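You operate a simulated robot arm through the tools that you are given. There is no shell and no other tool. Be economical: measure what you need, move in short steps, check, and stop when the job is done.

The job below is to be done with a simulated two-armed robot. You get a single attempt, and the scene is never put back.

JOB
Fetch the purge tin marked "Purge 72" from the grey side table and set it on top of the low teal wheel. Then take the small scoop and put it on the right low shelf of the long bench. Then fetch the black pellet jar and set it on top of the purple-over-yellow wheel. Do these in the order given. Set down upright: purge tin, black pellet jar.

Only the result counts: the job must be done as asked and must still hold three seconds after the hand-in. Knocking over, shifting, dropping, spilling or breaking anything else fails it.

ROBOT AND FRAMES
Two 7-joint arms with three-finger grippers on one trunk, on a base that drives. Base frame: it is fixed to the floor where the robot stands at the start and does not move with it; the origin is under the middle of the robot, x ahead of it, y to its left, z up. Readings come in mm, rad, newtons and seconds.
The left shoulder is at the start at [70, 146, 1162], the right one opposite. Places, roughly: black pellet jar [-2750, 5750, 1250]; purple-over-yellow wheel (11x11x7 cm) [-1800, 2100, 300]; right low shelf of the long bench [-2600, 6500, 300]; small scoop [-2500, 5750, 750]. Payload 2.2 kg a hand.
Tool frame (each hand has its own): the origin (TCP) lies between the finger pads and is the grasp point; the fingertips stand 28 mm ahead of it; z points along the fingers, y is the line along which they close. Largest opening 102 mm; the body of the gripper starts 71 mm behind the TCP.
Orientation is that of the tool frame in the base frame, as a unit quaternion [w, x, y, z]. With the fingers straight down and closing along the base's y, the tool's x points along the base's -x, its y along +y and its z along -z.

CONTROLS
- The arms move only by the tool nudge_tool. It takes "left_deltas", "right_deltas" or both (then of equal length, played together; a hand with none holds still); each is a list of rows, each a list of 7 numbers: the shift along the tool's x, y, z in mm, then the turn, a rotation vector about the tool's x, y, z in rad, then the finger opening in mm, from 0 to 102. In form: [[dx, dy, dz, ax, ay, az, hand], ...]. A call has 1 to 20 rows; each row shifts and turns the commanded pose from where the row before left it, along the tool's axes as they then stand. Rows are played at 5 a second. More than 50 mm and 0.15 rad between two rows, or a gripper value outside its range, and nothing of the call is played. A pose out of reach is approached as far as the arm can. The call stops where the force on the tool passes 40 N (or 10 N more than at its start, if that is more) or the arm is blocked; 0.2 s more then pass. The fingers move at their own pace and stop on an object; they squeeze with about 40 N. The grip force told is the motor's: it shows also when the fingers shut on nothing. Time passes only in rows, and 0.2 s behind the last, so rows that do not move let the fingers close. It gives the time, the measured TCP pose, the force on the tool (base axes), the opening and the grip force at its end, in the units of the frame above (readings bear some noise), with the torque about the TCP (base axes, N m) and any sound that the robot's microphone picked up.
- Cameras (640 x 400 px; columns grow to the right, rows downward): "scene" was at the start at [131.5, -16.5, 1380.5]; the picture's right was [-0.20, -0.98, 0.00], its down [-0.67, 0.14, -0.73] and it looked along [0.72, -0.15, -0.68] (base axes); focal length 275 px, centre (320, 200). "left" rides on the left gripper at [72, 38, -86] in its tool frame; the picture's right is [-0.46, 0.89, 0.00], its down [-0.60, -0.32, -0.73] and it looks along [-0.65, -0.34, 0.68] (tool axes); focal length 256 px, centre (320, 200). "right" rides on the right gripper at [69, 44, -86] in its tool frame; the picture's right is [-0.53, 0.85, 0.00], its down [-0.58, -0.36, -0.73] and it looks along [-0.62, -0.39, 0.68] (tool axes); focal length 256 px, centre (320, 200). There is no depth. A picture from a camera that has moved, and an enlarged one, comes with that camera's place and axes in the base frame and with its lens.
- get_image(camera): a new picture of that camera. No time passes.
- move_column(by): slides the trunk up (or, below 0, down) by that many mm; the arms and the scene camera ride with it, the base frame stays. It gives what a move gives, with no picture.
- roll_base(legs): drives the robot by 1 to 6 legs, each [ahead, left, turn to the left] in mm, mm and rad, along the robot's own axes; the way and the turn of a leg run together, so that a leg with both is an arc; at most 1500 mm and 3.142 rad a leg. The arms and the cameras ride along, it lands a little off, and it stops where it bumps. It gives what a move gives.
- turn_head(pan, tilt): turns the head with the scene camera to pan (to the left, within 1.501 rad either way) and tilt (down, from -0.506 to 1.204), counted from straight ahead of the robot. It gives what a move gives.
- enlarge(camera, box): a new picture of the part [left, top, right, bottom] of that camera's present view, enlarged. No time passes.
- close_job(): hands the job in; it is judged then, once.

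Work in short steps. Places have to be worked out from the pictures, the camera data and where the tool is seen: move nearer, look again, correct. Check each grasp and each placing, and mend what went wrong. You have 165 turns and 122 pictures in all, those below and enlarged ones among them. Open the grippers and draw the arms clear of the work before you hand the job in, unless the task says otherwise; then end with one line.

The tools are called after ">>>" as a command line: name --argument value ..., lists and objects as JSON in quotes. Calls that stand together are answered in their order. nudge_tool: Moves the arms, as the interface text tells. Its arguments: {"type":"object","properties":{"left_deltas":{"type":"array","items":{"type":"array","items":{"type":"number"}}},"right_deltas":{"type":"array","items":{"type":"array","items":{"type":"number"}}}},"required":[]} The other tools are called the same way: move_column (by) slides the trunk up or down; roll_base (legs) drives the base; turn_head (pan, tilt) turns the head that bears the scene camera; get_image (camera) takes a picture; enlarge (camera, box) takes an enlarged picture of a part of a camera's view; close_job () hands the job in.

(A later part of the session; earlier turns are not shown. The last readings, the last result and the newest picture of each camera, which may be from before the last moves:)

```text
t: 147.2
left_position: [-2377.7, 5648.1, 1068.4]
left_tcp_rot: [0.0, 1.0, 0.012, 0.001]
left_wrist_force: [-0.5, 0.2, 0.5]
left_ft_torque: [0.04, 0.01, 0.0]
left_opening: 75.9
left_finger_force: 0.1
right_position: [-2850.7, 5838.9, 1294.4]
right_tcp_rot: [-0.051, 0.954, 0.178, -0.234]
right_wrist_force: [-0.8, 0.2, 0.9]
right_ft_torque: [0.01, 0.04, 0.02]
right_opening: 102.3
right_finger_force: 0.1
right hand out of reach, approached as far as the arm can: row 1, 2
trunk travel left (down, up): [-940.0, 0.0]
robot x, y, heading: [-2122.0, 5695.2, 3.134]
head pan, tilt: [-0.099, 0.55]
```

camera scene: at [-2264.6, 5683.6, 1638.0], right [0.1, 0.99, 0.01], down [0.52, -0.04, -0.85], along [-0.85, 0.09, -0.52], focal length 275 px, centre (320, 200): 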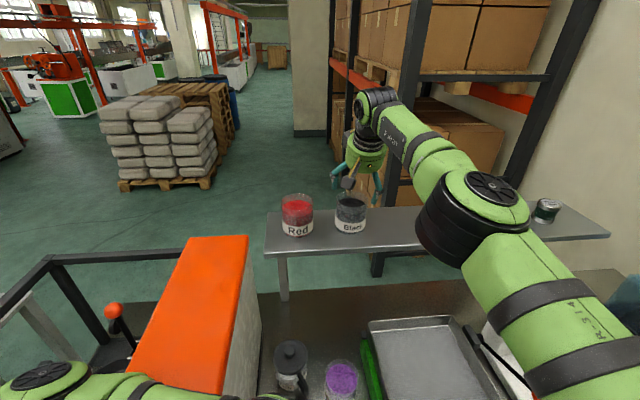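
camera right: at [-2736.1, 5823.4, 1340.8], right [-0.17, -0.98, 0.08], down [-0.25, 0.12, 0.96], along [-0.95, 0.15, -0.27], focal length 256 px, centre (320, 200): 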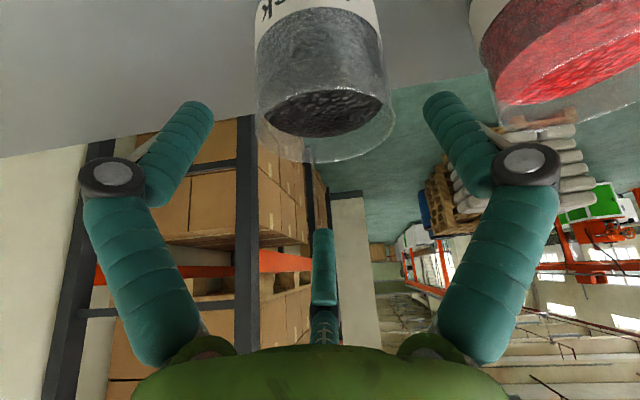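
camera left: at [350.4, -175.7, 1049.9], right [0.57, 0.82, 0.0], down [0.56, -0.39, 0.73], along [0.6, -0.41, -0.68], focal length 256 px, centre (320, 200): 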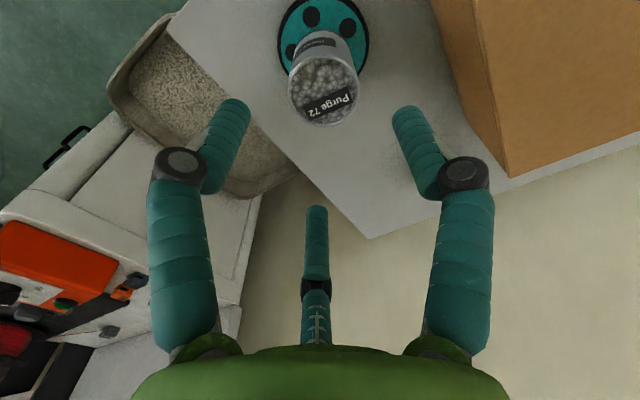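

Further advance is out of reach from the front, because the base is against the low shelf. The upper shelf is only about 185 mm deep (x -2804 to -2989), and the floor behind the bench looks open, so a vertical grasp from behind should be easy. I raise slightly and back straight out.

>>> nudge_tool --right_deltas '[[0, 0, -20, 0, 0, 0, 102], [0, 0, -20, 0, 0, 0, 102]]'

>>> roll_base --legs '[[-600, 0, 0]]'

>>> turn_head --pan 0.0 --tilt 0.35

>>> get_image --camera "scene"

```text
t: 147.8
left_position: [-2378.6, 5648.2, 1068.9]
left_tcp_rot: [0.001, 1.0, 0.012, 0.001]
left_wrist_force: [0.3, 0.2, 0.3]
left_ft_torque: [0.04, -0.01, -0.01]
left_opening: 75.9
left_finger_force: 0.1
right_position: [-2831.7, 5839.1, 1328.1]
right_tcp_rot: [-0.051, 0.954, 0.18, -0.233]
right_wrist_force: [0.2, 0.6, 1.0]
right_ft_torque: [0.01, 0.0, -0.01]
right_opening: 102.2
right_finger_force: 0.1
trunk travel left (down, up): [-940.0, 0.0]
robot x, y, heading: [-2125.7, 5695.0, 3.141]
head pan, tilt: [-0.099, 0.55]
```

```text
t: 148.7
left_position: [-2366.8, 5657.1, 1073.8]
left_tcp_rot: [0.006, 1.0, 0.014, -0.009]
left_wrist_force: [1.1, -0.6, -1.1]
left_ft_torque: [-0.01, -0.02, 0.02]
left_opening: 76.0
left_finger_force: 0.0
right_position: [-2812.9, 5853.2, 1328.0]
right_tcp_rot: [-0.045, 0.954, 0.178, -0.235]
right_wrist_force: [-0.8, 0.3, -0.8]
right_ft_torque: [0.02, -0.01, 0.04]
right_opening: 102.0
right_finger_force: 0.1
trunk travel left (down, up): [-940.0, 0.0]
robot x, y, heading: [-2110.9, 5695.1, 3.145]
head pan, tilt: [-0.099, 0.55]
stopped in leg 1: the robot was blocked; the commanded pose is now the measured one
```

```text
t: 149.4
left_position: [-2365.2, 5658.0, 1074.2]
left_tcp_rot: [0.006, 1.0, 0.013, -0.009]
left_wrist_force: [0.8, -0.9, -0.5]
left_ft_torque: [0.01, -0.01, 0.02]
left_opening: 75.8
left_finger_force: 0.0
right_position: [-2812.1, 5852.2, 1327.6]
right_tcp_rot: [-0.045, 0.954, 0.178, -0.235]
right_wrist_force: [-0.6, -0.1, 0.9]
right_ft_torque: [0.01, -0.01, 0.0]
right_opening: 101.9
right_finger_force: 0.0
trunk travel left (down, up): [-940.0, 0.0]
robot x, y, heading: [-2108.1, 5699.2, 3.137]
head pan, tilt: [0.0, 0.351]
```

```text
30 pictures are left
camera scene: at [-2247.6, 5692.0, 1656.8], right [0.0, 1.0, 0.0], down [0.34, 0.0, -0.94], along [-0.94, 0.0, -0.34], focal length 275 px, centre (320, 200)
```

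scene: 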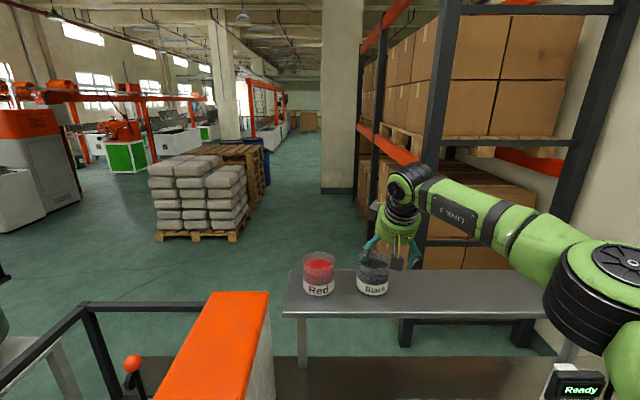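

The base was blocked after only 15 mm of backing, so something on an arm is touching. I look right and left to find it before moving again.

>>> turn_head --pan -0.9 --tilt 0.6

>>> get_image --camera "scene"

>>> turn_head --pan 0.8 --tilt 0.75

>>> get_image --camera "scene"

```text
t: 150.6
left_position: [-2366.5, 5657.6, 1074.3]
left_tcp_rot: [0.006, 1.0, 0.013, -0.009]
left_wrist_force: [0.5, -0.5, 0.2]
left_ft_torque: [-0.03, 0.0, -0.01]
left_opening: 75.9
left_finger_force: 0.1
right_position: [-2813.2, 5852.6, 1329.1]
right_tcp_rot: [-0.044, 0.954, 0.178, -0.236]
right_wrist_force: [-0.3, -0.8, 0.3]
right_ft_torque: [0.01, 0.02, 0.0]
right_opening: 101.9
right_finger_force: 0.0
trunk travel left (down, up): [-940.0, 0.0]
robot x, y, heading: [-2106.6, 5695.1, 3.138]
head pan, tilt: [-0.901, 0.6]
```

```text
29 pictures are left
camera scene: at [-2209.3, 5761.1, 1634.2], right [0.78, 0.62, 0.0], down [0.35, -0.44, -0.83], along [-0.51, 0.65, -0.56], focal length 275 px, centre (320, 200)
```

scene: 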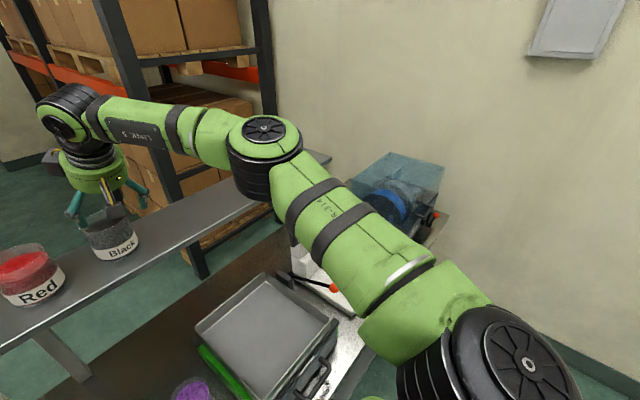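

```text
t: 152.3
left_position: [-2366.0, 5658.0, 1073.7]
left_tcp_rot: [0.005, 1.0, 0.013, -0.009]
left_wrist_force: [-0.5, 0.4, -0.7]
left_ft_torque: [0.0, -0.01, 0.0]
left_opening: 76.2
left_finger_force: 0.1
right_position: [-2812.8, 5852.6, 1329.8]
right_tcp_rot: [-0.045, 0.954, 0.178, -0.235]
right_wrist_force: [0.6, -0.3, 0.2]
right_ft_torque: [0.03, 0.02, 0.01]
right_opening: 101.8
right_finger_force: 0.1
trunk travel left (down, up): [-940.0, 0.0]
robot x, y, heading: [-2109.3, 5697.4, 3.136]
head pan, tilt: [0.799, 0.75]
```

```text
28 pictures are left
camera scene: at [-2212.4, 5632.6, 1621.0], right [-0.72, 0.7, 0.0], down [0.47, 0.49, -0.73], along [-0.51, -0.52, -0.68], focal length 275 px, centre (320, 200)
```

scene: 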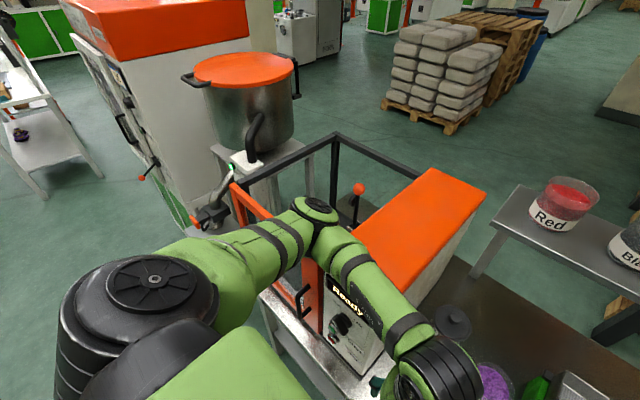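

The left elbow's underside sits right at the mixer's front frame and is catching it. I raise the left hand to lift the elbow clear, then look again.

>>> nudge_tool --left_deltas '[[0, 0, -20, 0, 0, 0, 76], [0, 0, -25, 0, 0, 0, 76], [0, 0, -25, 0, 0, 0, 76], [0, 0, -25, 0, 0, 0, 76], [0, 0, -25, 0, 0, 0, 76]]'

>>> get_image --camera "scene"

```text
t: 153.5
left_position: [-2368.0, 5664.5, 1193.4]
left_tcp_rot: [0.007, 1.0, 0.013, -0.007]
left_wrist_force: [0.1, 0.4, 0.0]
left_ft_torque: [-0.02, -0.01, -0.01]
left_opening: 76.1
left_finger_force: 0.1
right_position: [-2817.0, 5857.2, 1326.9]
right_tcp_rot: [-0.043, 0.955, 0.178, -0.234]
right_wrist_force: [-0.1, 0.0, 0.6]
right_ft_torque: [-0.01, 0.0, 0.01]
right_opening: 102.0
right_finger_force: 0.0
trunk travel left (down, up): [-940.0, 0.0]
robot x, y, heading: [-2111.8, 5695.6, 3.143]
head pan, tilt: [0.799, 0.75]
```

```text
27 pictures are left
camera scene: at [-2217.0, 5637.4, 1620.7], right [-0.72, 0.7, 0.0], down [0.48, 0.49, -0.73], along [-0.51, -0.52, -0.68], focal length 275 px, centre (320, 200)
```

scene: 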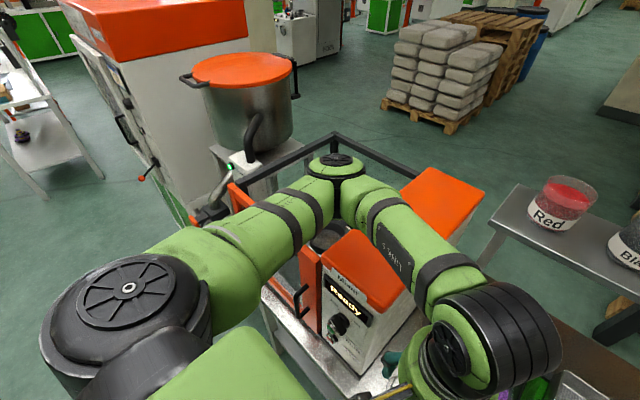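

The elbow is clear above the frame now. I back off 150 mm and check.

>>> roll_base --legs '[[-150, 0, 0]]'

```text
t: 154.9
left_position: [-2224.3, 5663.2, 1192.1]
left_tcp_rot: [0.006, 1.0, 0.013, -0.005]
left_wrist_force: [-0.6, -0.8, -0.4]
left_ft_torque: [0.03, -0.05, -0.02]
left_opening: 75.8
left_finger_force: 0.0
right_position: [-2673.8, 5856.9, 1324.2]
right_tcp_rot: [-0.044, 0.955, 0.177, -0.234]
right_wrist_force: [-0.9, -0.1, -0.8]
right_ft_torque: [-0.01, -0.02, 0.03]
right_opening: 101.8
right_finger_force: 0.1
trunk travel left (down, up): [-940.0, 0.0]
robot x, y, heading: [-1962.5, 5694.9, 3.141]
head pan, tilt: [0.799, 0.75]
```

It is free, and the forward block may have been that elbow rather than the base. With the elbow now high, I try driving forward again; the right hand passes above the jar by about 30 mm.

>>> roll_base --legs '[[150, 0, 0], [80, 0, 0]]'

```text
t: 156.9
left_position: [-2437.4, 5663.4, 1195.8]
left_tcp_rot: [0.006, 1.0, 0.011, -0.011]
left_wrist_force: [1.2, 0.3, 0.8]
left_ft_torque: [0.03, 0.1, 0.01]
left_opening: 76.0
left_finger_force: 0.1
right_position: [-2884.3, 5858.1, 1332.7]
right_tcp_rot: [-0.044, 0.953, 0.177, -0.24]
right_wrist_force: [0.9, 0.3, 1.0]
right_ft_torque: [0.01, 0.05, -0.03]
right_opening: 101.9
right_finger_force: 0.1
trunk travel left (down, up): [-940.0, 0.0]
robot x, y, heading: [-2186.2, 5696.2, 3.142]
head pan, tilt: [0.799, 0.75]
```

The base went further, to x ≈ -2186, so the earlier stop was the elbow. I reduce the tilt to about 0.35 and set a pre-grasp 70 mm above the jar along the tool axis.

>>> nudge_tool --right_deltas '[[0, 0, 0, -0.047, 0.121, 0, 102], [8, 10, 3, 0, 0, 0, 102], [8, 10, 7, 0, 0, 0, 102], [8, 9, 8, 0, 0, 0, 102], [0, 0, 0, 0, 0, 0, 102]]'

>>> get_image --camera "right"

```text
t: 158.1
left_position: [-2445.2, 5664.6, 1193.1]
left_tcp_rot: [0.006, 1.0, 0.011, -0.007]
left_wrist_force: [-0.1, 0.3, 0.2]
left_ft_torque: [0.01, 0.01, 0.0]
left_opening: 75.9
left_finger_force: 0.1
right_position: [-2872.1, 5839.4, 1297.6]
right_tcp_rot: [-0.043, 0.954, 0.177, -0.236]
right_wrist_force: [1.5, -0.7, 1.3]
right_ft_torque: [-0.03, 0.04, 0.0]
right_opening: 102.0
right_finger_force: 0.1
right hand out of reach, approached as far as the arm can: row 1
trunk travel left (down, up): [-940.0, 0.0]
robot x, y, heading: [-2185.1, 5693.4, 3.138]
head pan, tilt: [0.799, 0.75]
```

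```text
26 pictures are left
camera right: at [-2760.4, 5823.8, 1336.7], right [-0.17, -0.98, 0.09], down [-0.25, 0.13, 0.96], along [-0.95, 0.14, -0.27], focal length 256 px, centre (320, 200)
```

right: 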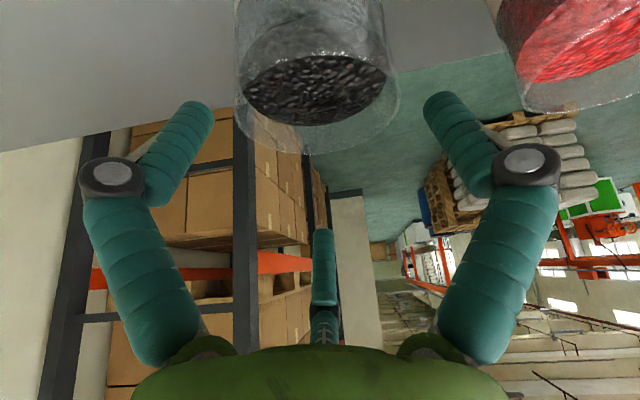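

The tilt change was not taken up at that height. I apply it again here.

>>> nudge_tool --right_deltas '[[0, 0, 0, -0.024, 0.06, 0, 102], [0, 0, 0, -0.024, 0.06, 0, 102], [0, 0, 0, 0, 0, 0, 102]]'

```text
t: 158.9
left_position: [-2445.1, 5665.0, 1193.9]
left_tcp_rot: [0.006, 1.0, 0.011, -0.006]
left_wrist_force: [0.3, 0.0, 0.7]
left_ft_torque: [-0.02, 0.04, 0.01]
left_opening: 76.1
left_finger_force: 0.0
right_position: [-2873.9, 5839.3, 1296.0]
right_tcp_rot: [-0.03, 0.968, 0.179, -0.173]
right_wrist_force: [-0.3, -1.0, -0.6]
right_ft_torque: [0.0, 0.03, 0.05]
right_opening: 102.1
right_finger_force: 0.1
trunk travel left (down, up): [-940.0, 0.0]
robot x, y, heading: [-2190.2, 5694.4, 3.137]
head pan, tilt: [0.799, 0.75]
```

The tilt is now 0.35, reached without limits. I try another 0.12 towards vertical and then view.

>>> nudge_tool --right_deltas '[[0, 0, 0, -0.022, 0.056, 0, 102], [0, 0, 0, -0.022, 0.056, 0, 102], [0, 0, 0, 0, 0, 0, 102]]'

>>> get_image --camera "right"

```text
t: 159.7
left_position: [-2446.5, 5664.7, 1192.8]
left_tcp_rot: [0.006, 1.0, 0.011, -0.007]
left_wrist_force: [0.1, 0.2, -0.4]
left_ft_torque: [0.03, 0.01, 0.05]
left_opening: 76.1
left_finger_force: 0.0
right_position: [-2873.5, 5838.8, 1295.9]
right_tcp_rot: [-0.033, 0.968, 0.178, -0.174]
right_wrist_force: [-0.4, -0.2, 0.3]
right_ft_torque: [-0.02, 0.04, -0.06]
right_opening: 102.0
right_finger_force: 0.1
right hand out of reach, approached as far as the arm can: row 1, 2
trunk travel left (down, up): [-940.0, 0.0]
robot x, y, heading: [-2192.2, 5694.6, 3.136]
head pan, tilt: [0.799, 0.75]
```

```text
25 pictures are left
camera right: at [-2768.2, 5824.7, 1349.3], right [-0.18, -0.98, 0.07], down [-0.37, 0.13, 0.92], along [-0.91, 0.14, -0.39], focal length 256 px, centre (320, 200)
```

right: 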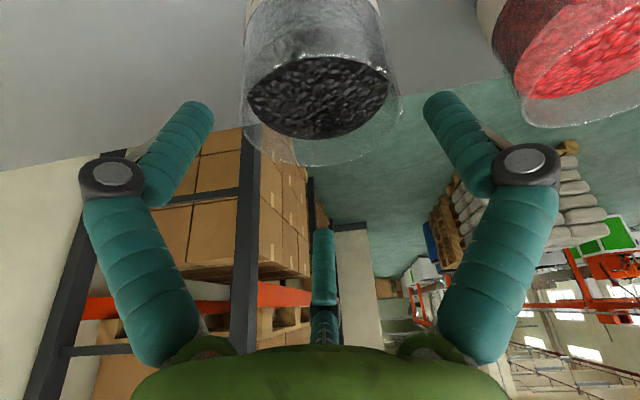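

Tilt 0.35 is the limit here and is adequate. The rim centre is at (-2883, 5838). I shift to put the axis 5 mm short of the jar centre, advance 25 mm and look again.

>>> nudge_tool --right_deltas '[[13, 4, -5, 0, 0, 0, 102], [0, 0, 15, 0, 0, 0, 102], [0, 0, 15, 0, 0, 0, 102], [0, 0, 0, 0, 0, 0, 102]]'

>>> get_image --camera "right"

```text
t: 160.7
left_position: [-2446.8, 5662.6, 1193.1]
left_tcp_rot: [0.006, 1.0, 0.011, -0.007]
left_wrist_force: [-0.4, -1.3, 1.1]
left_ft_torque: [-0.01, -0.01, 0.0]
left_opening: 76.1
left_finger_force: 0.0
right_position: [-2869.8, 5839.0, 1269.3]
right_tcp_rot: [-0.031, 0.968, 0.179, -0.173]
right_wrist_force: [-0.2, 1.0, 0.2]
right_ft_torque: [0.05, 0.01, 0.0]
right_opening: 101.9
right_finger_force: 0.0
trunk travel left (down, up): [-940.0, 0.0]
robot x, y, heading: [-2185.0, 5694.7, 3.143]
head pan, tilt: [0.799, 0.75]
```

```text
24 pictures are left
camera right: at [-2764.2, 5824.4, 1322.4], right [-0.18, -0.98, 0.07], down [-0.37, 0.13, 0.92], along [-0.91, 0.14, -0.39], focal length 256 px, centre (320, 200)
```

right: 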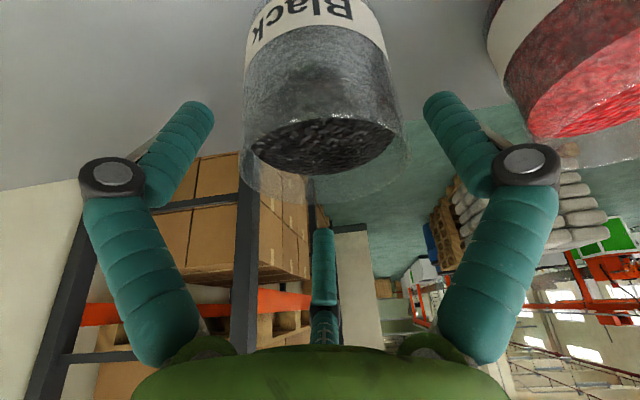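

Well lined up. I advance the remaining 26 mm in small steps, watching the force.

>>> nudge_tool --right_deltas '[[0, 0, 9, 0, 0, 0, 102], [0, 0, 9, 0, 0, 0, 102], [0, 0, 8, 0, 0, 0, 102], [0, 0, 0, 0, 0, 0, 102]]'

>>> get_image --camera "right"

```text
t: 161.7
left_position: [-2445.9, 5664.5, 1194.2]
left_tcp_rot: [0.007, 1.0, 0.011, -0.006]
left_wrist_force: [-0.1, -0.7, -0.4]
left_ft_torque: [0.0, 0.01, 0.01]
left_opening: 76.1
left_finger_force: 0.0
right_position: [-2878.5, 5839.8, 1242.5]
right_tcp_rot: [-0.032, 0.968, 0.179, -0.173]
right_wrist_force: [0.1, 0.0, -0.8]
right_ft_torque: [0.02, 0.01, 0.0]
right_opening: 101.7
right_finger_force: 0.0
trunk travel left (down, up): [-940.0, 0.0]
robot x, y, heading: [-2187.3, 5692.3, 3.14]
head pan, tilt: [0.799, 0.75]
```

```text
23 pictures are left
camera right: at [-2773.6, 5825.4, 1296.9], right [-0.18, -0.98, 0.07], down [-0.37, 0.13, 0.92], along [-0.91, 0.14, -0.39], focal length 256 px, centre (320, 200)
```

right: 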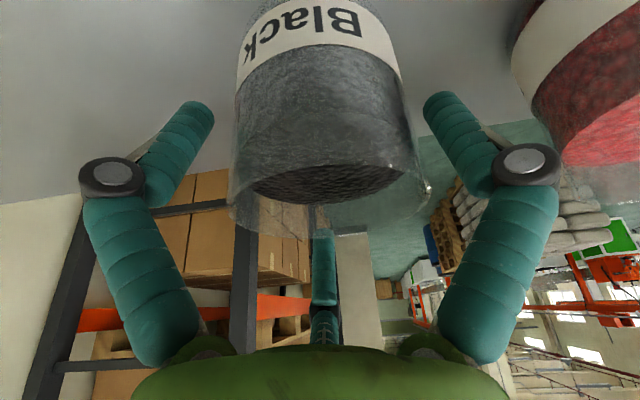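

No contact, and the far finger is behind the rim. I close.

>>> nudge_tool --right_deltas '[[0, 0, 0, 0, 0, 0, 96], [0, 0, 0, 0, 0, 0, 90], [0, 0, 0, 0, 0, 0, 80], [0, 0, 0, 0, 0, 0, 70], [0, 0, 0, 0, 0, 0, 60], [0, 0, 0, 0, 0, 0, 60]]'

>>> get_image --camera "right"

```text
t: 163.1
left_position: [-2446.2, 5663.9, 1193.2]
left_tcp_rot: [0.006, 1.0, 0.012, -0.007]
left_wrist_force: [-0.9, 0.1, -0.2]
left_ft_torque: [0.0, 0.02, 0.0]
left_opening: 75.9
left_finger_force: 0.1
right_position: [-2878.9, 5838.7, 1243.6]
right_tcp_rot: [-0.032, 0.968, 0.179, -0.174]
right_wrist_force: [1.0, 0.0, 2.5]
right_ft_torque: [-0.12, -0.2, -0.02]
right_opening: 88.1
right_finger_force: 39.8
trunk travel left (down, up): [-940.0, 0.0]
robot x, y, heading: [-2185.1, 5698.9, 3.14]
head pan, tilt: [0.799, 0.75]
```

```text
22 pictures are left
camera right: at [-2773.1, 5825.0, 1297.4], right [-0.18, -0.98, 0.07], down [-0.37, 0.13, 0.92], along [-0.91, 0.14, -0.39], focal length 256 px, centre (320, 200)
```

right: 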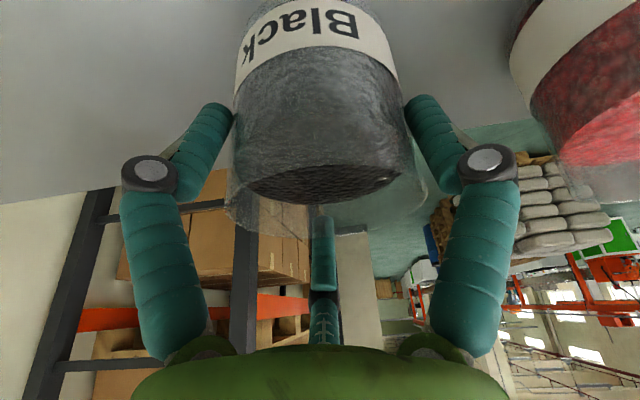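

Gripped at 88 mm with the jar upright. I lift slowly 16 mm along the tool axis and check.

>>> nudge_tool --right_deltas '[[0, 0, -4, 0, 0, 0, 60], [0, 0, -4, 0, 0, 0, 60], [0, 0, -4, 0, 0, 0, 60], [0, 0, -4, 0, 0, 0, 60], [0, 0, 0, 0, 0, 0, 60]]'

>>> get_image --camera "right"

```text
t: 164.3
left_position: [-2448.2, 5664.3, 1192.6]
left_tcp_rot: [0.006, 1.0, 0.011, -0.006]
left_wrist_force: [-0.2, 0.2, 0.4]
left_ft_torque: [0.0, -0.04, 0.01]
left_opening: 76.1
left_finger_force: 0.0
right_position: [-2874.3, 5840.8, 1258.1]
right_tcp_rot: [-0.031, 0.968, 0.179, -0.174]
right_wrist_force: [-0.3, 0.4, -3.0]
right_ft_torque: [0.02, 0.02, -0.02]
right_opening: 88.1
right_finger_force: 40.3
trunk travel left (down, up): [-940.0, 0.0]
robot x, y, heading: [-2186.2, 5693.5, 3.141]
head pan, tilt: [0.799, 0.75]
```

```text
21 pictures are left
camera right: at [-2768.9, 5826.2, 1312.1], right [-0.18, -0.98, 0.07], down [-0.37, 0.13, 0.92], along [-0.91, 0.14, -0.39], focal length 256 px, centre (320, 200)
```

right: 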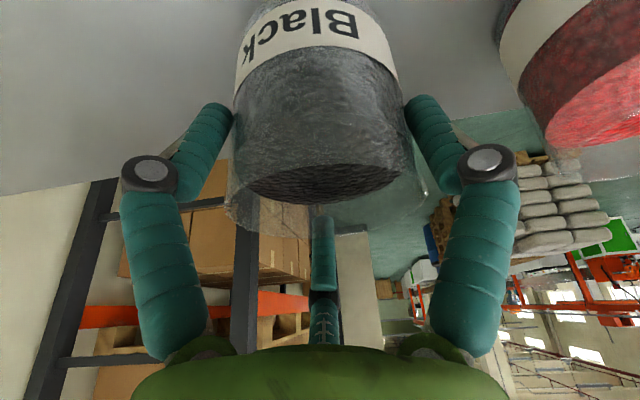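

The jar is held firmly. I lift another 25 mm and back straight out.

>>> nudge_tool --right_deltas '[[0, 0, -9, 0, 0, 0, 60], [0, 0, -9, 0, 0, 0, 60], [0, 0, -9, 0, 0, 0, 60], [0, 0, 0, 0, 0, 0, 60]]'

>>> roll_base --legs '[[-300, 0, 0], [-400, 0, 0]]'

>>> turn_head --pan 0.0 --tilt 0.55

>>> get_image --camera "scene"

```text
t: 165.3
left_position: [-2447.1, 5663.8, 1193.4]
left_tcp_rot: [0.006, 1.0, 0.012, -0.006]
left_wrist_force: [0.2, -0.2, 0.0]
left_ft_torque: [-0.03, 0.0, -0.01]
left_opening: 75.8
left_finger_force: 0.1
right_position: [-2866.4, 5841.5, 1285.4]
right_tcp_rot: [-0.031, 0.968, 0.18, -0.173]
right_wrist_force: [0.5, -0.6, -3.2]
right_ft_torque: [0.01, -0.02, 0.01]
right_opening: 88.0
right_finger_force: 39.9
trunk travel left (down, up): [-940.0, 0.0]
robot x, y, heading: [-2186.2, 5693.0, 3.136]
head pan, tilt: [0.799, 0.75]
```

```text
t: 169.5
left_position: [-1743.4, 5661.5, 1192.6]
left_tcp_rot: [0.006, 1.0, 0.012, -0.006]
left_wrist_force: [-0.1, -0.1, -0.4]
left_ft_torque: [0.03, -0.03, -0.04]
left_opening: 76.2
left_finger_force: 0.1
right_position: [-2161.3, 5840.2, 1283.6]
right_tcp_rot: [-0.032, 0.969, 0.178, -0.171]
right_wrist_force: [0.1, 0.0, -2.9]
right_ft_torque: [0.02, -0.01, 0.02]
right_opening: 88.0
right_finger_force: 39.8
trunk travel left (down, up): [-940.0, 0.0]
robot x, y, heading: [-1479.4, 5694.1, 3.133]
head pan, tilt: [0.799, 0.75]
```

```text
t: 170.6
left_position: [-1741.0, 5661.8, 1191.6]
left_tcp_rot: [0.006, 1.0, 0.011, -0.006]
left_wrist_force: [-0.1, -0.4, -0.1]
left_ft_torque: [0.01, -0.01, 0.03]
left_opening: 75.8
left_finger_force: 0.0
right_position: [-2159.5, 5840.3, 1285.1]
right_tcp_rot: [-0.031, 0.968, 0.179, -0.172]
right_wrist_force: [0.4, 0.0, -2.5]
right_ft_torque: [0.01, -0.01, 0.0]
right_opening: 87.8
right_finger_force: 40.0
trunk travel left (down, up): [-940.0, 0.0]
robot x, y, heading: [-1479.7, 5691.9, 3.142]
head pan, tilt: [0.0, 0.55]
```

```text
20 pictures are left
camera scene: at [-1622.4, 5693.5, 1638.0], right [0.0, 1.0, 0.0], down [0.52, 0.0, -0.85], along [-0.85, 0.0, -0.52], focal length 275 px, centre (320, 200)
```

scene: 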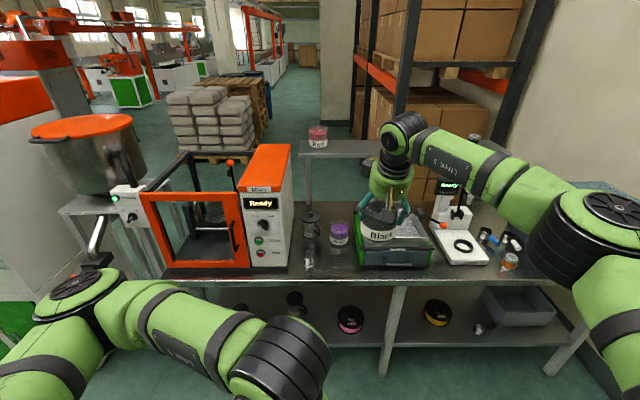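

Everything on the bench is in order. I back out to the aisle (x ≈ -930) and slide along it to y ≈ 2100 in front of the island.

>>> roll_base --legs '[[-550, 0, 0], [0, 1300, 0], [0, 1300, 0], [0, 900, 0]]'

>>> turn_head --pan 0.0 --tilt 0.75

>>> get_image --camera "scene"

```text
t: 190.4
left_position: [-1264.2, 2152.7, 1193.6]
left_tcp_rot: [0.006, 1.0, -0.006, -0.007]
left_wrist_force: [-0.2, -0.1, 0.0]
left_ft_torque: [-0.01, -0.02, 0.02]
left_opening: 75.9
left_finger_force: 0.0
right_position: [-1676.1, 2345.5, 1284.4]
right_tcp_rot: [-0.034, 0.971, 0.162, -0.173]
right_wrist_force: [0.7, 0.0, -3.3]
right_ft_torque: [-0.02, 0.02, 0.02]
right_opening: 87.3
right_finger_force: 40.4
trunk travel left (down, up): [-940.0, 0.0]
robot x, y, heading: [-1007.9, 2170.3, 3.102]
head pan, tilt: [0.0, 0.55]
```

```text
t: 191.2
left_position: [-1264.9, 2153.5, 1193.1]
left_tcp_rot: [0.006, 1.0, -0.005, -0.006]
left_wrist_force: [-0.4, 0.5, 0.2]
left_ft_torque: [0.03, 0.02, 0.02]
left_opening: 76.0
left_finger_force: 0.1
right_position: [-1677.0, 2343.5, 1284.3]
right_tcp_rot: [-0.036, 0.971, 0.162, -0.172]
right_wrist_force: [0.8, -0.3, -2.9]
right_ft_torque: [0.03, -0.04, -0.01]
right_opening: 87.1
right_finger_force: 39.8
trunk travel left (down, up): [-940.0, 0.0]
robot x, y, heading: [-1004.6, 2177.9, 3.106]
head pan, tilt: [0.0, 0.75]
```

```text
19 pictures are left
camera scene: at [-1138.4, 2180.1, 1620.7], right [0.04, 1.0, 0.0], down [0.68, -0.03, -0.73], along [-0.73, 0.03, -0.68], focal length 275 px, centre (320, 200)
```

scene: 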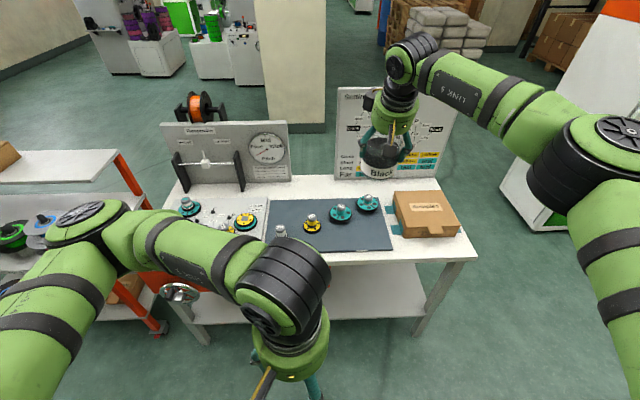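

The left arm hides the low shelf, so I move it left and down. I also check the jar in the right camera, as the opening has crept by 1 mm.

>>> nudge_tool --left_deltas '[[0, 35, 20, 0, 0, 0, 76], [0, 35, 20, 0, 0, 0, 76], [0, 35, 20, 0, 0, 0, 76], [0, 35, 20, 0, 0, 0, 76], [0, 35, 20, 0, 0, 0, 76], [0, 35, 20, 0, 0, 0, 76], [0, 35, 20, 0, 0, 0, 76]]'

>>> get_image --camera "right"

>>> enlarge --camera "scene" --box '[160, 180, 480, 370]'

```text
t: 192.8
left_position: [-1301.1, 1921.3, 1049.1]
left_tcp_rot: [0.006, 1.0, -0.007, -0.007]
left_wrist_force: [0.9, -0.2, -0.1]
left_ft_torque: [0.0, -0.02, -0.01]
left_opening: 75.7
left_finger_force: 0.1
left hand out of reach, approached as far as the arm can: row 2, 3, 4
right_position: [-1677.4, 2342.9, 1286.0]
right_tcp_rot: [-0.035, 0.971, 0.163, -0.172]
right_wrist_force: [-0.1, 0.4, -3.5]
right_ft_torque: [0.04, -0.01, -0.01]
right_opening: 86.9
right_finger_force: 40.5
trunk travel left (down, up): [-940.0, 0.0]
robot x, y, heading: [-1002.4, 2175.3, 3.102]
head pan, tilt: [0.0, 0.75]
```

```text
18 pictures are left
camera right: at [-1572.4, 2324.7, 1339.4], right [-0.22, -0.97, 0.07], down [-0.37, 0.15, 0.92], along [-0.9, 0.18, -0.39], focal length 256 px, centre (320, 200)
```

right: 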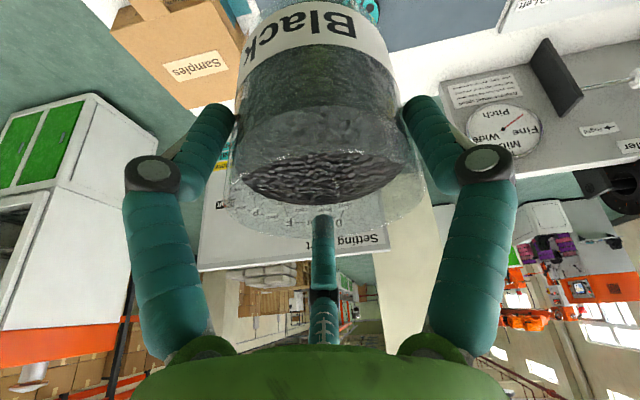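

```text
2.00 times, centred on (320, 275) of scene
camera zoom: at [-1137.9, 2178.6, 1620.7], right [0.04, 1.0, 0.0], down [0.68, -0.03, -0.73], along [-0.73, 0.03, -0.68], focal length 550 px, centre (320, 50)
```

zoom: 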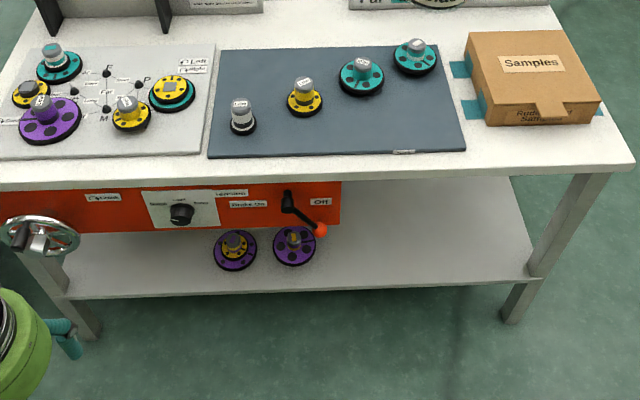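

Two purple wheels are on the low shelf under the orange box. I enlarge to tell which is purple over yellow.

>>> enlarge --camera "scene" --box '[250, 280, 340, 330]'

```text
7.11 times, centred on (295, 305) of scene
camera zoom: at [-1137.9, 2178.6, 1620.7], right [0.04, 1.0, 0.0], down [0.68, -0.03, -0.73], along [-0.73, 0.03, -0.68], focal length 1954 px, centre (498, -547)
```

zoom: 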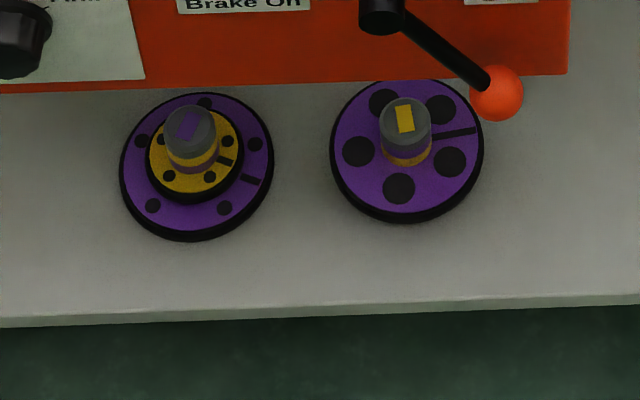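

Left is clearly yellow over purple. The right one has a purple disc, and I need a lower view to see what is under it and how high the orange box's underside is. I back off 300 mm so the hand clears the table, then lower the trunk.

>>> roll_base --legs '[[-300, 0, 0.035]]'

>>> move_column --by -400

>>> move_column --by -350

>>> turn_head --pan 0.0 --tilt 0.5

>>> get_image --camera "scene"

```text
t: 194.8
left_position: [-1003.8, 1908.9, 1048.2]
left_tcp_rot: [0.006, 1.0, 0.008, -0.006]
left_wrist_force: [0.8, 0.7, 0.5]
left_ft_torque: [0.02, 0.0, -0.03]
left_opening: 75.9
left_finger_force: 0.1
right_position: [-1391.0, 2318.1, 1283.0]
right_tcp_rot: [-0.032, 0.969, 0.176, -0.171]
right_wrist_force: [-0.9, -0.2, -3.5]
right_ft_torque: [0.02, -0.02, 0.0]
right_opening: 86.9
right_finger_force: 40.0
trunk travel left (down, up): [-940.0, 0.0]
robot x, y, heading: [-714.7, 2165.1, 3.128]
head pan, tilt: [0.0, 0.75]
```

```text
t: 198.6
left_position: [-1001.6, 1908.7, 648.8]
left_tcp_rot: [0.006, 1.0, 0.009, -0.007]
left_wrist_force: [0.0, 0.3, 0.3]
left_ft_torque: [-0.02, -0.03, -0.02]
left_opening: 76.1
left_finger_force: 0.1
right_position: [-1389.6, 2317.9, 886.2]
right_tcp_rot: [-0.033, 0.969, 0.175, -0.172]
right_wrist_force: [-0.3, -0.1, -3.3]
right_ft_torque: [-0.01, -0.04, 0.02]
right_opening: 86.9
right_finger_force: 40.2
trunk travel left (down, up): [-540.0, 400.0]
robot x, y, heading: [-711.6, 2167.0, 3.134]
head pan, tilt: [0.0, 0.75]
```

```text
t: 202.1
left_position: [-1001.9, 1908.4, 298.9]
left_tcp_rot: [0.007, 1.0, 0.008, -0.007]
left_wrist_force: [0.1, 0.4, 0.6]
left_ft_torque: [-0.04, 0.0, 0.0]
left_opening: 76.1
left_finger_force: 0.1
right_position: [-1389.0, 2318.2, 535.5]
right_tcp_rot: [-0.032, 0.969, 0.176, -0.172]
right_wrist_force: [0.2, -0.1, -3.4]
right_ft_torque: [0.01, 0.01, 0.0]
right_opening: 86.7
right_finger_force: 40.1
trunk travel left (down, up): [-190.0, 750.0]
robot x, y, heading: [-711.8, 2170.7, 3.127]
head pan, tilt: [0.0, 0.75]
```

```text
t: 202.8
left_position: [-1002.3, 1908.5, 298.7]
left_tcp_rot: [0.006, 1.0, 0.009, -0.007]
left_wrist_force: [0.3, 0.6, 0.5]
left_ft_torque: [0.04, 0.03, 0.0]
left_opening: 76.3
left_finger_force: 0.1
right_position: [-1388.4, 2318.8, 534.6]
right_tcp_rot: [-0.032, 0.969, 0.176, -0.173]
right_wrist_force: [0.3, 0.1, -2.7]
right_ft_torque: [0.0, 0.01, -0.02]
right_opening: 86.6
right_finger_force: 40.3
trunk travel left (down, up): [-190.0, 750.0]
robot x, y, heading: [-709.6, 2171.0, 3.131]
head pan, tilt: [0.0, 0.499]
```

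```text
15 pictures are left
camera scene: at [-852.9, 2169.2, 892.5], right [0.01, 1.0, 0.0], down [0.48, 0.0, -0.88], along [-0.88, 0.01, -0.48], focal length 275 px, centre (320, 200)
```

scene: 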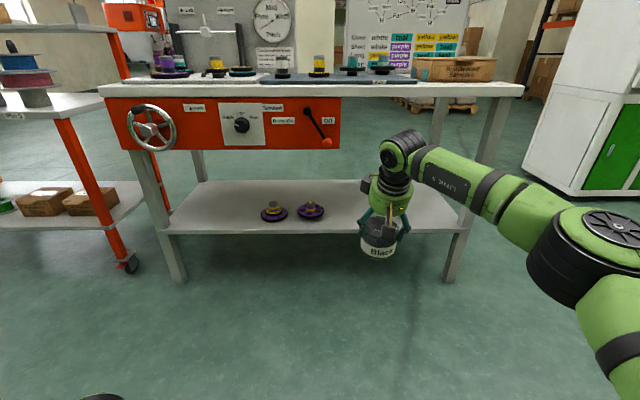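

I enlarge the two wheels and box underside, and the colour chart on the board, which may define the naming.

>>> enlarge --camera "scene" --box '[245, 140, 345, 230]'

>>> enlarge --camera "scene" --box '[340, 0, 480, 85]'

```text
4.44 times, centred on (295, 185) of scene
camera zoom: at [-852.9, 2169.2, 892.5], right [0.01, 1.0, 0.0], down [0.48, 0.0, -0.88], along [-0.88, 0.01, -0.48], focal length 1221 px, centre (431, 267)
```

zoom: 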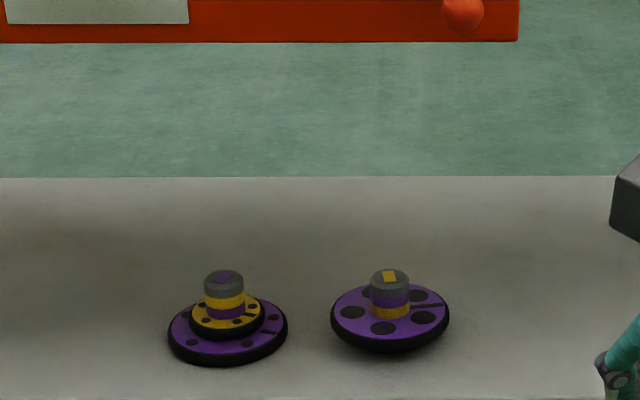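

```text
4.57 times, centred on (410, 42) of scene
camera zoom: at [-852.9, 2169.2, 892.5], right [0.01, 1.0, 0.0], down [0.48, 0.0, -0.88], along [-0.88, 0.01, -0.48], focal length 1256 px, centre (-91, 920)
```

zoom: 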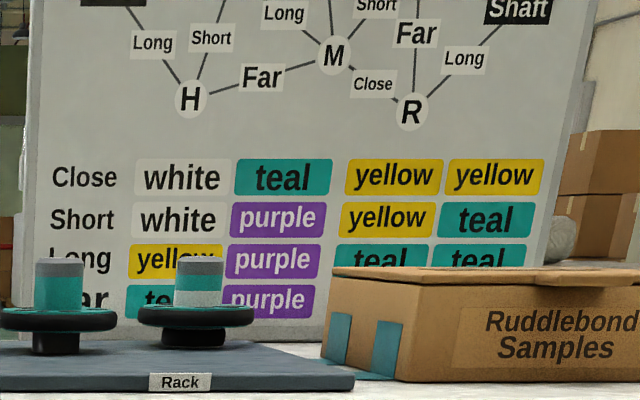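

The hub bands settle it: the right wheel is purple over yellow, with its hub top at about (-1825, 2142, 353). The orange box's underside at z ≈ 613 leaves little headroom for the hand, so I shift right to see how deep the box is.

>>> roll_base --legs '[[0, -750, 0]]'

>>> turn_head --pan 0.65 --tilt 0.35

>>> get_image --camera "scene"

```text
t: 206.8
left_position: [-992.8, 2639.6, 299.9]
left_tcp_rot: [0.006, 1.0, 0.0, -0.006]
left_wrist_force: [-0.1, -0.2, 0.0]
left_ft_torque: [0.0, 0.02, 0.01]
left_opening: 76.2
left_finger_force: 0.1
right_position: [-1373.2, 3056.5, 534.7]
right_tcp_rot: [-0.034, 0.97, 0.167, -0.172]
right_wrist_force: [-0.9, 0.2, -2.7]
right_ft_torque: [-0.01, -0.01, 0.01]
right_opening: 86.5
right_finger_force: 40.3
trunk travel left (down, up): [-190.0, 750.0]
robot x, y, heading: [-699.5, 2891.6, 3.115]
head pan, tilt: [0.0, 0.499]
```

```text
t: 207.8
left_position: [-992.0, 2639.7, 299.7]
left_tcp_rot: [0.006, 1.0, 0.001, -0.007]
left_wrist_force: [0.8, 0.0, 0.1]
left_ft_torque: [-0.01, -0.01, 0.01]
left_opening: 75.9
left_finger_force: 0.1
right_position: [-1372.6, 3056.5, 534.6]
right_tcp_rot: [-0.034, 0.97, 0.169, -0.172]
right_wrist_force: [0.7, 0.5, -3.0]
right_ft_torque: [0.0, -0.05, 0.01]
right_opening: 86.6
right_finger_force: 39.9
trunk travel left (down, up): [-190.0, 750.0]
robot x, y, heading: [-694.2, 2892.9, 3.117]
head pan, tilt: [0.649, 0.351]
```

```text
12 pictures are left
camera scene: at [-824.3, 2841.2, 906.3], right [-0.58, 0.81, 0.0], down [0.28, 0.2, -0.94], along [-0.76, -0.55, -0.34], focal length 275 px, centre (320, 200)
```

scene: 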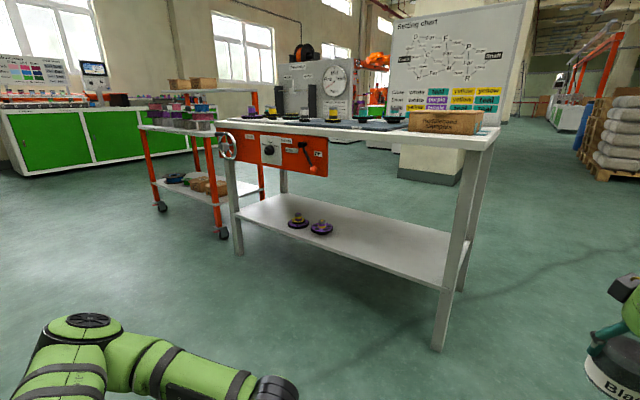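

The orange box is only a thin panel at x ≈ -1701. If the hand comes in diagonally from the right with its lean turned towards +y, the wrist stays behind the panel. I move to a staging point and turn to face the wheel diagonally (heading about 225°).

>>> roll_base --legs '[[380, 150, 0], [0, 0, 0.81]]'

>>> nudge_tool --right_deltas '[[0, 0, 0, -0.0486, -0.018, -0.1407, 60], [0, 0, 0, -0.0486, -0.018, -0.1407, 60], [0, 0, 0, -0.0486, -0.018, -0.1407, 60], [0, 0, 0, -0.0486, -0.018, -0.1407, 60], [0, 0, 0, 0, 0, 0, 60]]'

```text
t: 211.2
left_position: [-1327.0, 2455.3, 299.1]
left_tcp_rot: [0.006, 0.997, 0.078, -0.007]
left_wrist_force: [-0.1, -0.4, -0.4]
left_ft_torque: [0.0, -0.01, -0.02]
left_opening: 76.1
left_finger_force: 0.0
right_position: [-1767.4, 2820.3, 532.9]
right_tcp_rot: [-0.029, 0.957, 0.236, -0.166]
right_wrist_force: [0.3, 0.2, -3.7]
right_ft_torque: [-0.03, 0.0, 0.0]
right_opening: 86.1
right_finger_force: 39.8
trunk travel left (down, up): [-190.0, 750.0]
robot x, y, heading: [-1078.8, 2752.0, -3.013]
head pan, tilt: [0.649, 0.351]
stopped in leg 2: the force on the tool passed its limit at 96 N (the readings are from after the stop); the commanded pose is now the measured one
```

```text
t: 212.3
left_position: [-1326.3, 2455.9, 299.5]
left_tcp_rot: [0.007, 0.997, 0.079, -0.007]
left_wrist_force: [0.7, 0.0, 1.0]
left_ft_torque: [0.01, 0.0, 0.02]
left_opening: 76.1
left_finger_force: 0.1
right_position: [-1706.8, 2857.0, 499.9]
right_tcp_rot: [-0.005, 0.913, 0.373, -0.168]
right_wrist_force: [-0.7, 0.6, -3.2]
right_ft_torque: [0.02, -0.01, 0.02]
right_opening: 86.2
right_finger_force: 39.9
right hand out of reach, approached as far as the arm can: row 2, 3, 4
trunk travel left (down, up): [-190.0, 750.0]
robot x, y, heading: [-1074.6, 2748.4, -3.015]
head pan, tilt: [0.649, 0.351]
```

The turning hand touched the island's right leg and stopped. I check the jar and the leg before moving anything.

>>> get_image --camera "right"

>>> turn_head --pan -0.1 --tilt 0.4

>>> get_image --camera "scene"

```text
11 pictures are left
camera right: at [-1604.4, 2884.4, 556.5], right [0.22, -0.97, 0.05], down [-0.41, -0.04, 0.91], along [-0.89, -0.22, -0.41], focal length 256 px, centre (320, 200)
```

right: 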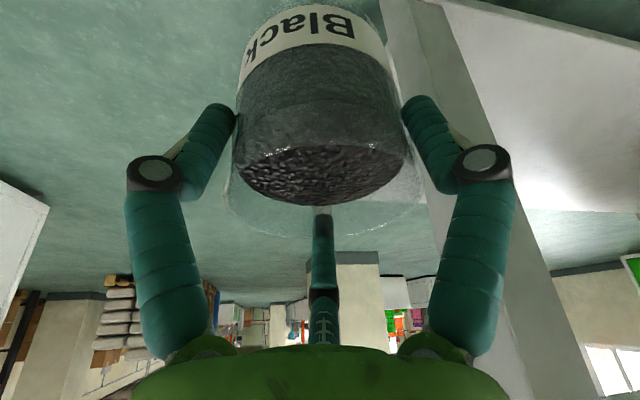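

```text
t: 213.4
left_position: [-1326.6, 2455.4, 299.8]
left_tcp_rot: [0.007, 0.997, 0.078, -0.007]
left_wrist_force: [0.0, 0.1, 0.5]
left_ft_torque: [0.01, -0.02, -0.01]
left_opening: 75.8
left_finger_force: 0.1
right_position: [-1707.7, 2857.3, 501.2]
right_tcp_rot: [-0.005, 0.913, 0.372, -0.167]
right_wrist_force: [-1.0, 0.1, -2.8]
right_ft_torque: [-0.03, -0.01, 0.01]
right_opening: 86.3
right_finger_force: 40.0
trunk travel left (down, up): [-190.0, 750.0]
robot x, y, heading: [-1077.8, 2753.6, -3.018]
head pan, tilt: [-0.099, 0.4]
```

```text
10 pictures are left
camera scene: at [-1218.2, 2743.8, 901.7], right [-0.03, 1.0, 0.0], down [0.39, 0.01, -0.92], along [-0.92, -0.03, -0.39], focal length 275 px, centre (320, 200)
```

scene: 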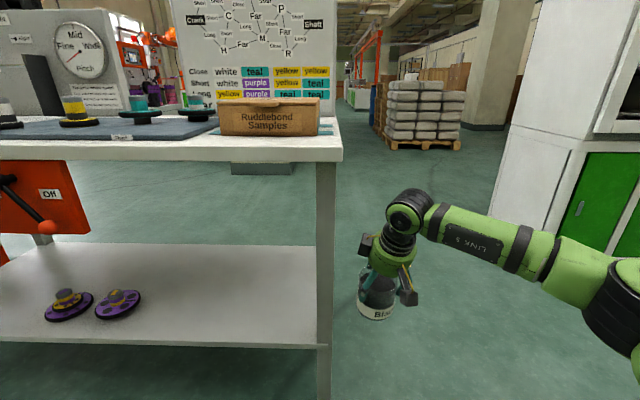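

The jar and the wheels are unharmed. I back away and rotate in the open. Then I will enter with a straight -x motion, so the elbow passes inside the right leg.

>>> roll_base --legs '[[-350, 0, 0], [0, 0, 0.66]]'

>>> roll_base --legs '[[368, 108, 0]]'

```text
t: 217.5
left_position: [-745.5, 2409.6, 297.9]
left_tcp_rot: [0.008, 0.921, 0.391, -0.004]
left_wrist_force: [0.9, 0.1, -0.4]
left_ft_torque: [0.03, -0.02, -0.03]
left_opening: 76.2
left_finger_force: 0.0
right_position: [-1291.3, 2501.3, 500.7]
right_tcp_rot: [0.048, 0.748, 0.642, -0.159]
right_wrist_force: [0.0, -0.8, -2.5]
right_ft_torque: [0.03, -0.04, 0.0]
right_opening: 86.2
right_finger_force: 39.7
trunk travel left (down, up): [-190.0, 750.0]
robot x, y, heading: [-723.3, 2802.4, -2.37]
head pan, tilt: [-0.099, 0.4]
```

```text
t: 219.9
left_position: [-930.3, 2077.6, 299.5]
left_tcp_rot: [0.009, 0.921, 0.39, -0.004]
left_wrist_force: [-0.1, 0.3, -0.2]
left_ft_torque: [0.02, 0.01, -0.02]
left_opening: 76.1
left_finger_force: 0.0
right_position: [-1476.4, 2169.1, 502.0]
right_tcp_rot: [0.049, 0.747, 0.643, -0.16]
right_wrist_force: [-0.3, 0.3, -2.8]
right_ft_torque: [-0.02, -0.02, 0.01]
right_opening: 85.9
right_finger_force: 39.9
trunk travel left (down, up): [-190.0, 750.0]
robot x, y, heading: [-907.7, 2466.5, -2.36]
head pan, tilt: [-0.099, 0.4]
```

The staging pose is good: the lean points about 58° towards +y. I look at the wheel and the jar together to refine the alignment.

>>> turn_head --pan -0.5 --tilt 0.5

>>> get_image --camera "scene"

```text
t: 220.8
left_position: [-931.2, 2077.6, 300.0]
left_tcp_rot: [0.008, 0.92, 0.391, -0.004]
left_wrist_force: [-0.1, -0.4, 0.3]
left_ft_torque: [0.06, 0.01, 0.03]
left_opening: 75.8
left_finger_force: 0.0
right_position: [-1477.1, 2170.3, 501.3]
right_tcp_rot: [0.048, 0.748, 0.643, -0.159]
right_wrist_force: [-0.5, 0.6, -3.5]
right_ft_torque: [0.05, 0.0, 0.01]
right_opening: 85.9
right_finger_force: 39.5
trunk travel left (down, up): [-190.0, 750.0]
robot x, y, heading: [-909.8, 2466.3, -2.371]
head pan, tilt: [-0.499, 0.499]
```

```text
9 pictures are left
camera scene: at [-1032.3, 2406.5, 892.6], right [-0.27, 0.96, 0.0], down [0.46, 0.13, -0.88], along [-0.84, -0.24, -0.48], focal length 275 px, centre (320, 200)
```

scene: 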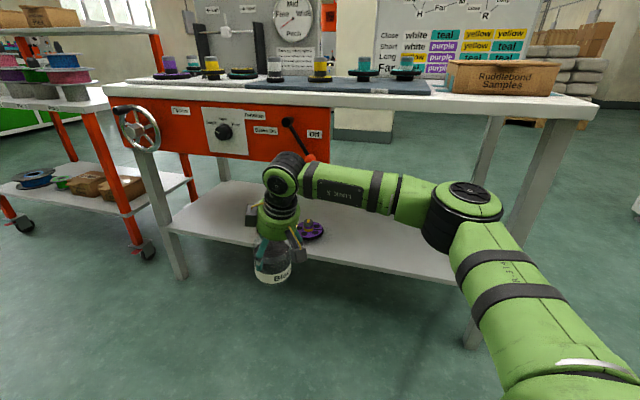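

The entry plan is to pass to the right of the panel's end (y > 2241) and then slide -y behind the panel to the wheel. I first try to yaw the hand further towards +y for more clearance, and lower the trunk 35 mm.

>>> nudge_tool --right_deltas '[[0, 0, 0, -0.03, -0.0133, -0.0943, 60], [0, 0, 0, -0.03, -0.0133, -0.0943, 60], [0, 0, 0, 0, 0, 0, 60]]'

>>> move_column --by -35

```text
t: 221.6
left_position: [-931.2, 2077.9, 299.1]
left_tcp_rot: [0.007, 0.92, 0.391, -0.005]
left_wrist_force: [-0.1, 0.4, 0.1]
left_ft_torque: [-0.01, -0.01, 0.01]
left_opening: 75.7
left_finger_force: 0.0
right_position: [-1476.9, 2170.7, 499.7]
right_tcp_rot: [0.049, 0.747, 0.643, -0.159]
right_wrist_force: [-0.4, 0.2, -2.4]
right_ft_torque: [0.0, 0.0, -0.02]
right_opening: 85.9
right_finger_force: 40.3
right hand out of reach, approached as far as the arm can: row 1, 2
trunk travel left (down, up): [-190.0, 750.0]
robot x, y, heading: [-907.4, 2466.1, -2.37]
head pan, tilt: [-0.499, 0.499]
```

```text
t: 222.4
left_position: [-931.2, 2077.8, 263.5]
left_tcp_rot: [0.008, 0.92, 0.391, -0.004]
left_wrist_force: [-0.1, 0.3, 0.2]
left_ft_torque: [0.02, -0.01, -0.03]
left_opening: 76.0
left_finger_force: 0.0
right_position: [-1475.9, 2170.2, 465.1]
right_tcp_rot: [0.048, 0.748, 0.643, -0.159]
right_wrist_force: [-1.0, -0.5, -2.5]
right_ft_torque: [0.02, 0.0, -0.02]
right_opening: 86.2
right_finger_force: 40.0
trunk travel left (down, up): [-155.0, 785.0]
robot x, y, heading: [-908.1, 2467.1, -2.369]
head pan, tilt: [-0.499, 0.499]
```

Yaw is at a joint limit, so I turn the base 0.15 rad further instead and shift to the entry line at y ≈ 2258.

>>> roll_base --legs '[[0, 0, 0.15], [-134, -102, 0]]'

```text
t: 224.5
left_position: [-874.4, 2250.2, 264.2]
left_tcp_rot: [0.008, 0.887, 0.461, -0.003]
left_wrist_force: [0.3, 0.5, 0.4]
left_ft_torque: [0.04, 0.0, 0.03]
left_opening: 76.1
left_finger_force: 0.0
right_position: [-1427.1, 2255.2, 465.1]
right_tcp_rot: [0.061, 0.696, 0.698, -0.156]
right_wrist_force: [0.3, 0.0, -3.0]
right_ft_torque: [0.03, 0.03, -0.02]
right_opening: 85.9
right_finger_force: 40.0
trunk travel left (down, up): [-155.0, 785.0]
robot x, y, heading: [-912.9, 2634.8, -2.214]
head pan, tilt: [-0.499, 0.499]
```

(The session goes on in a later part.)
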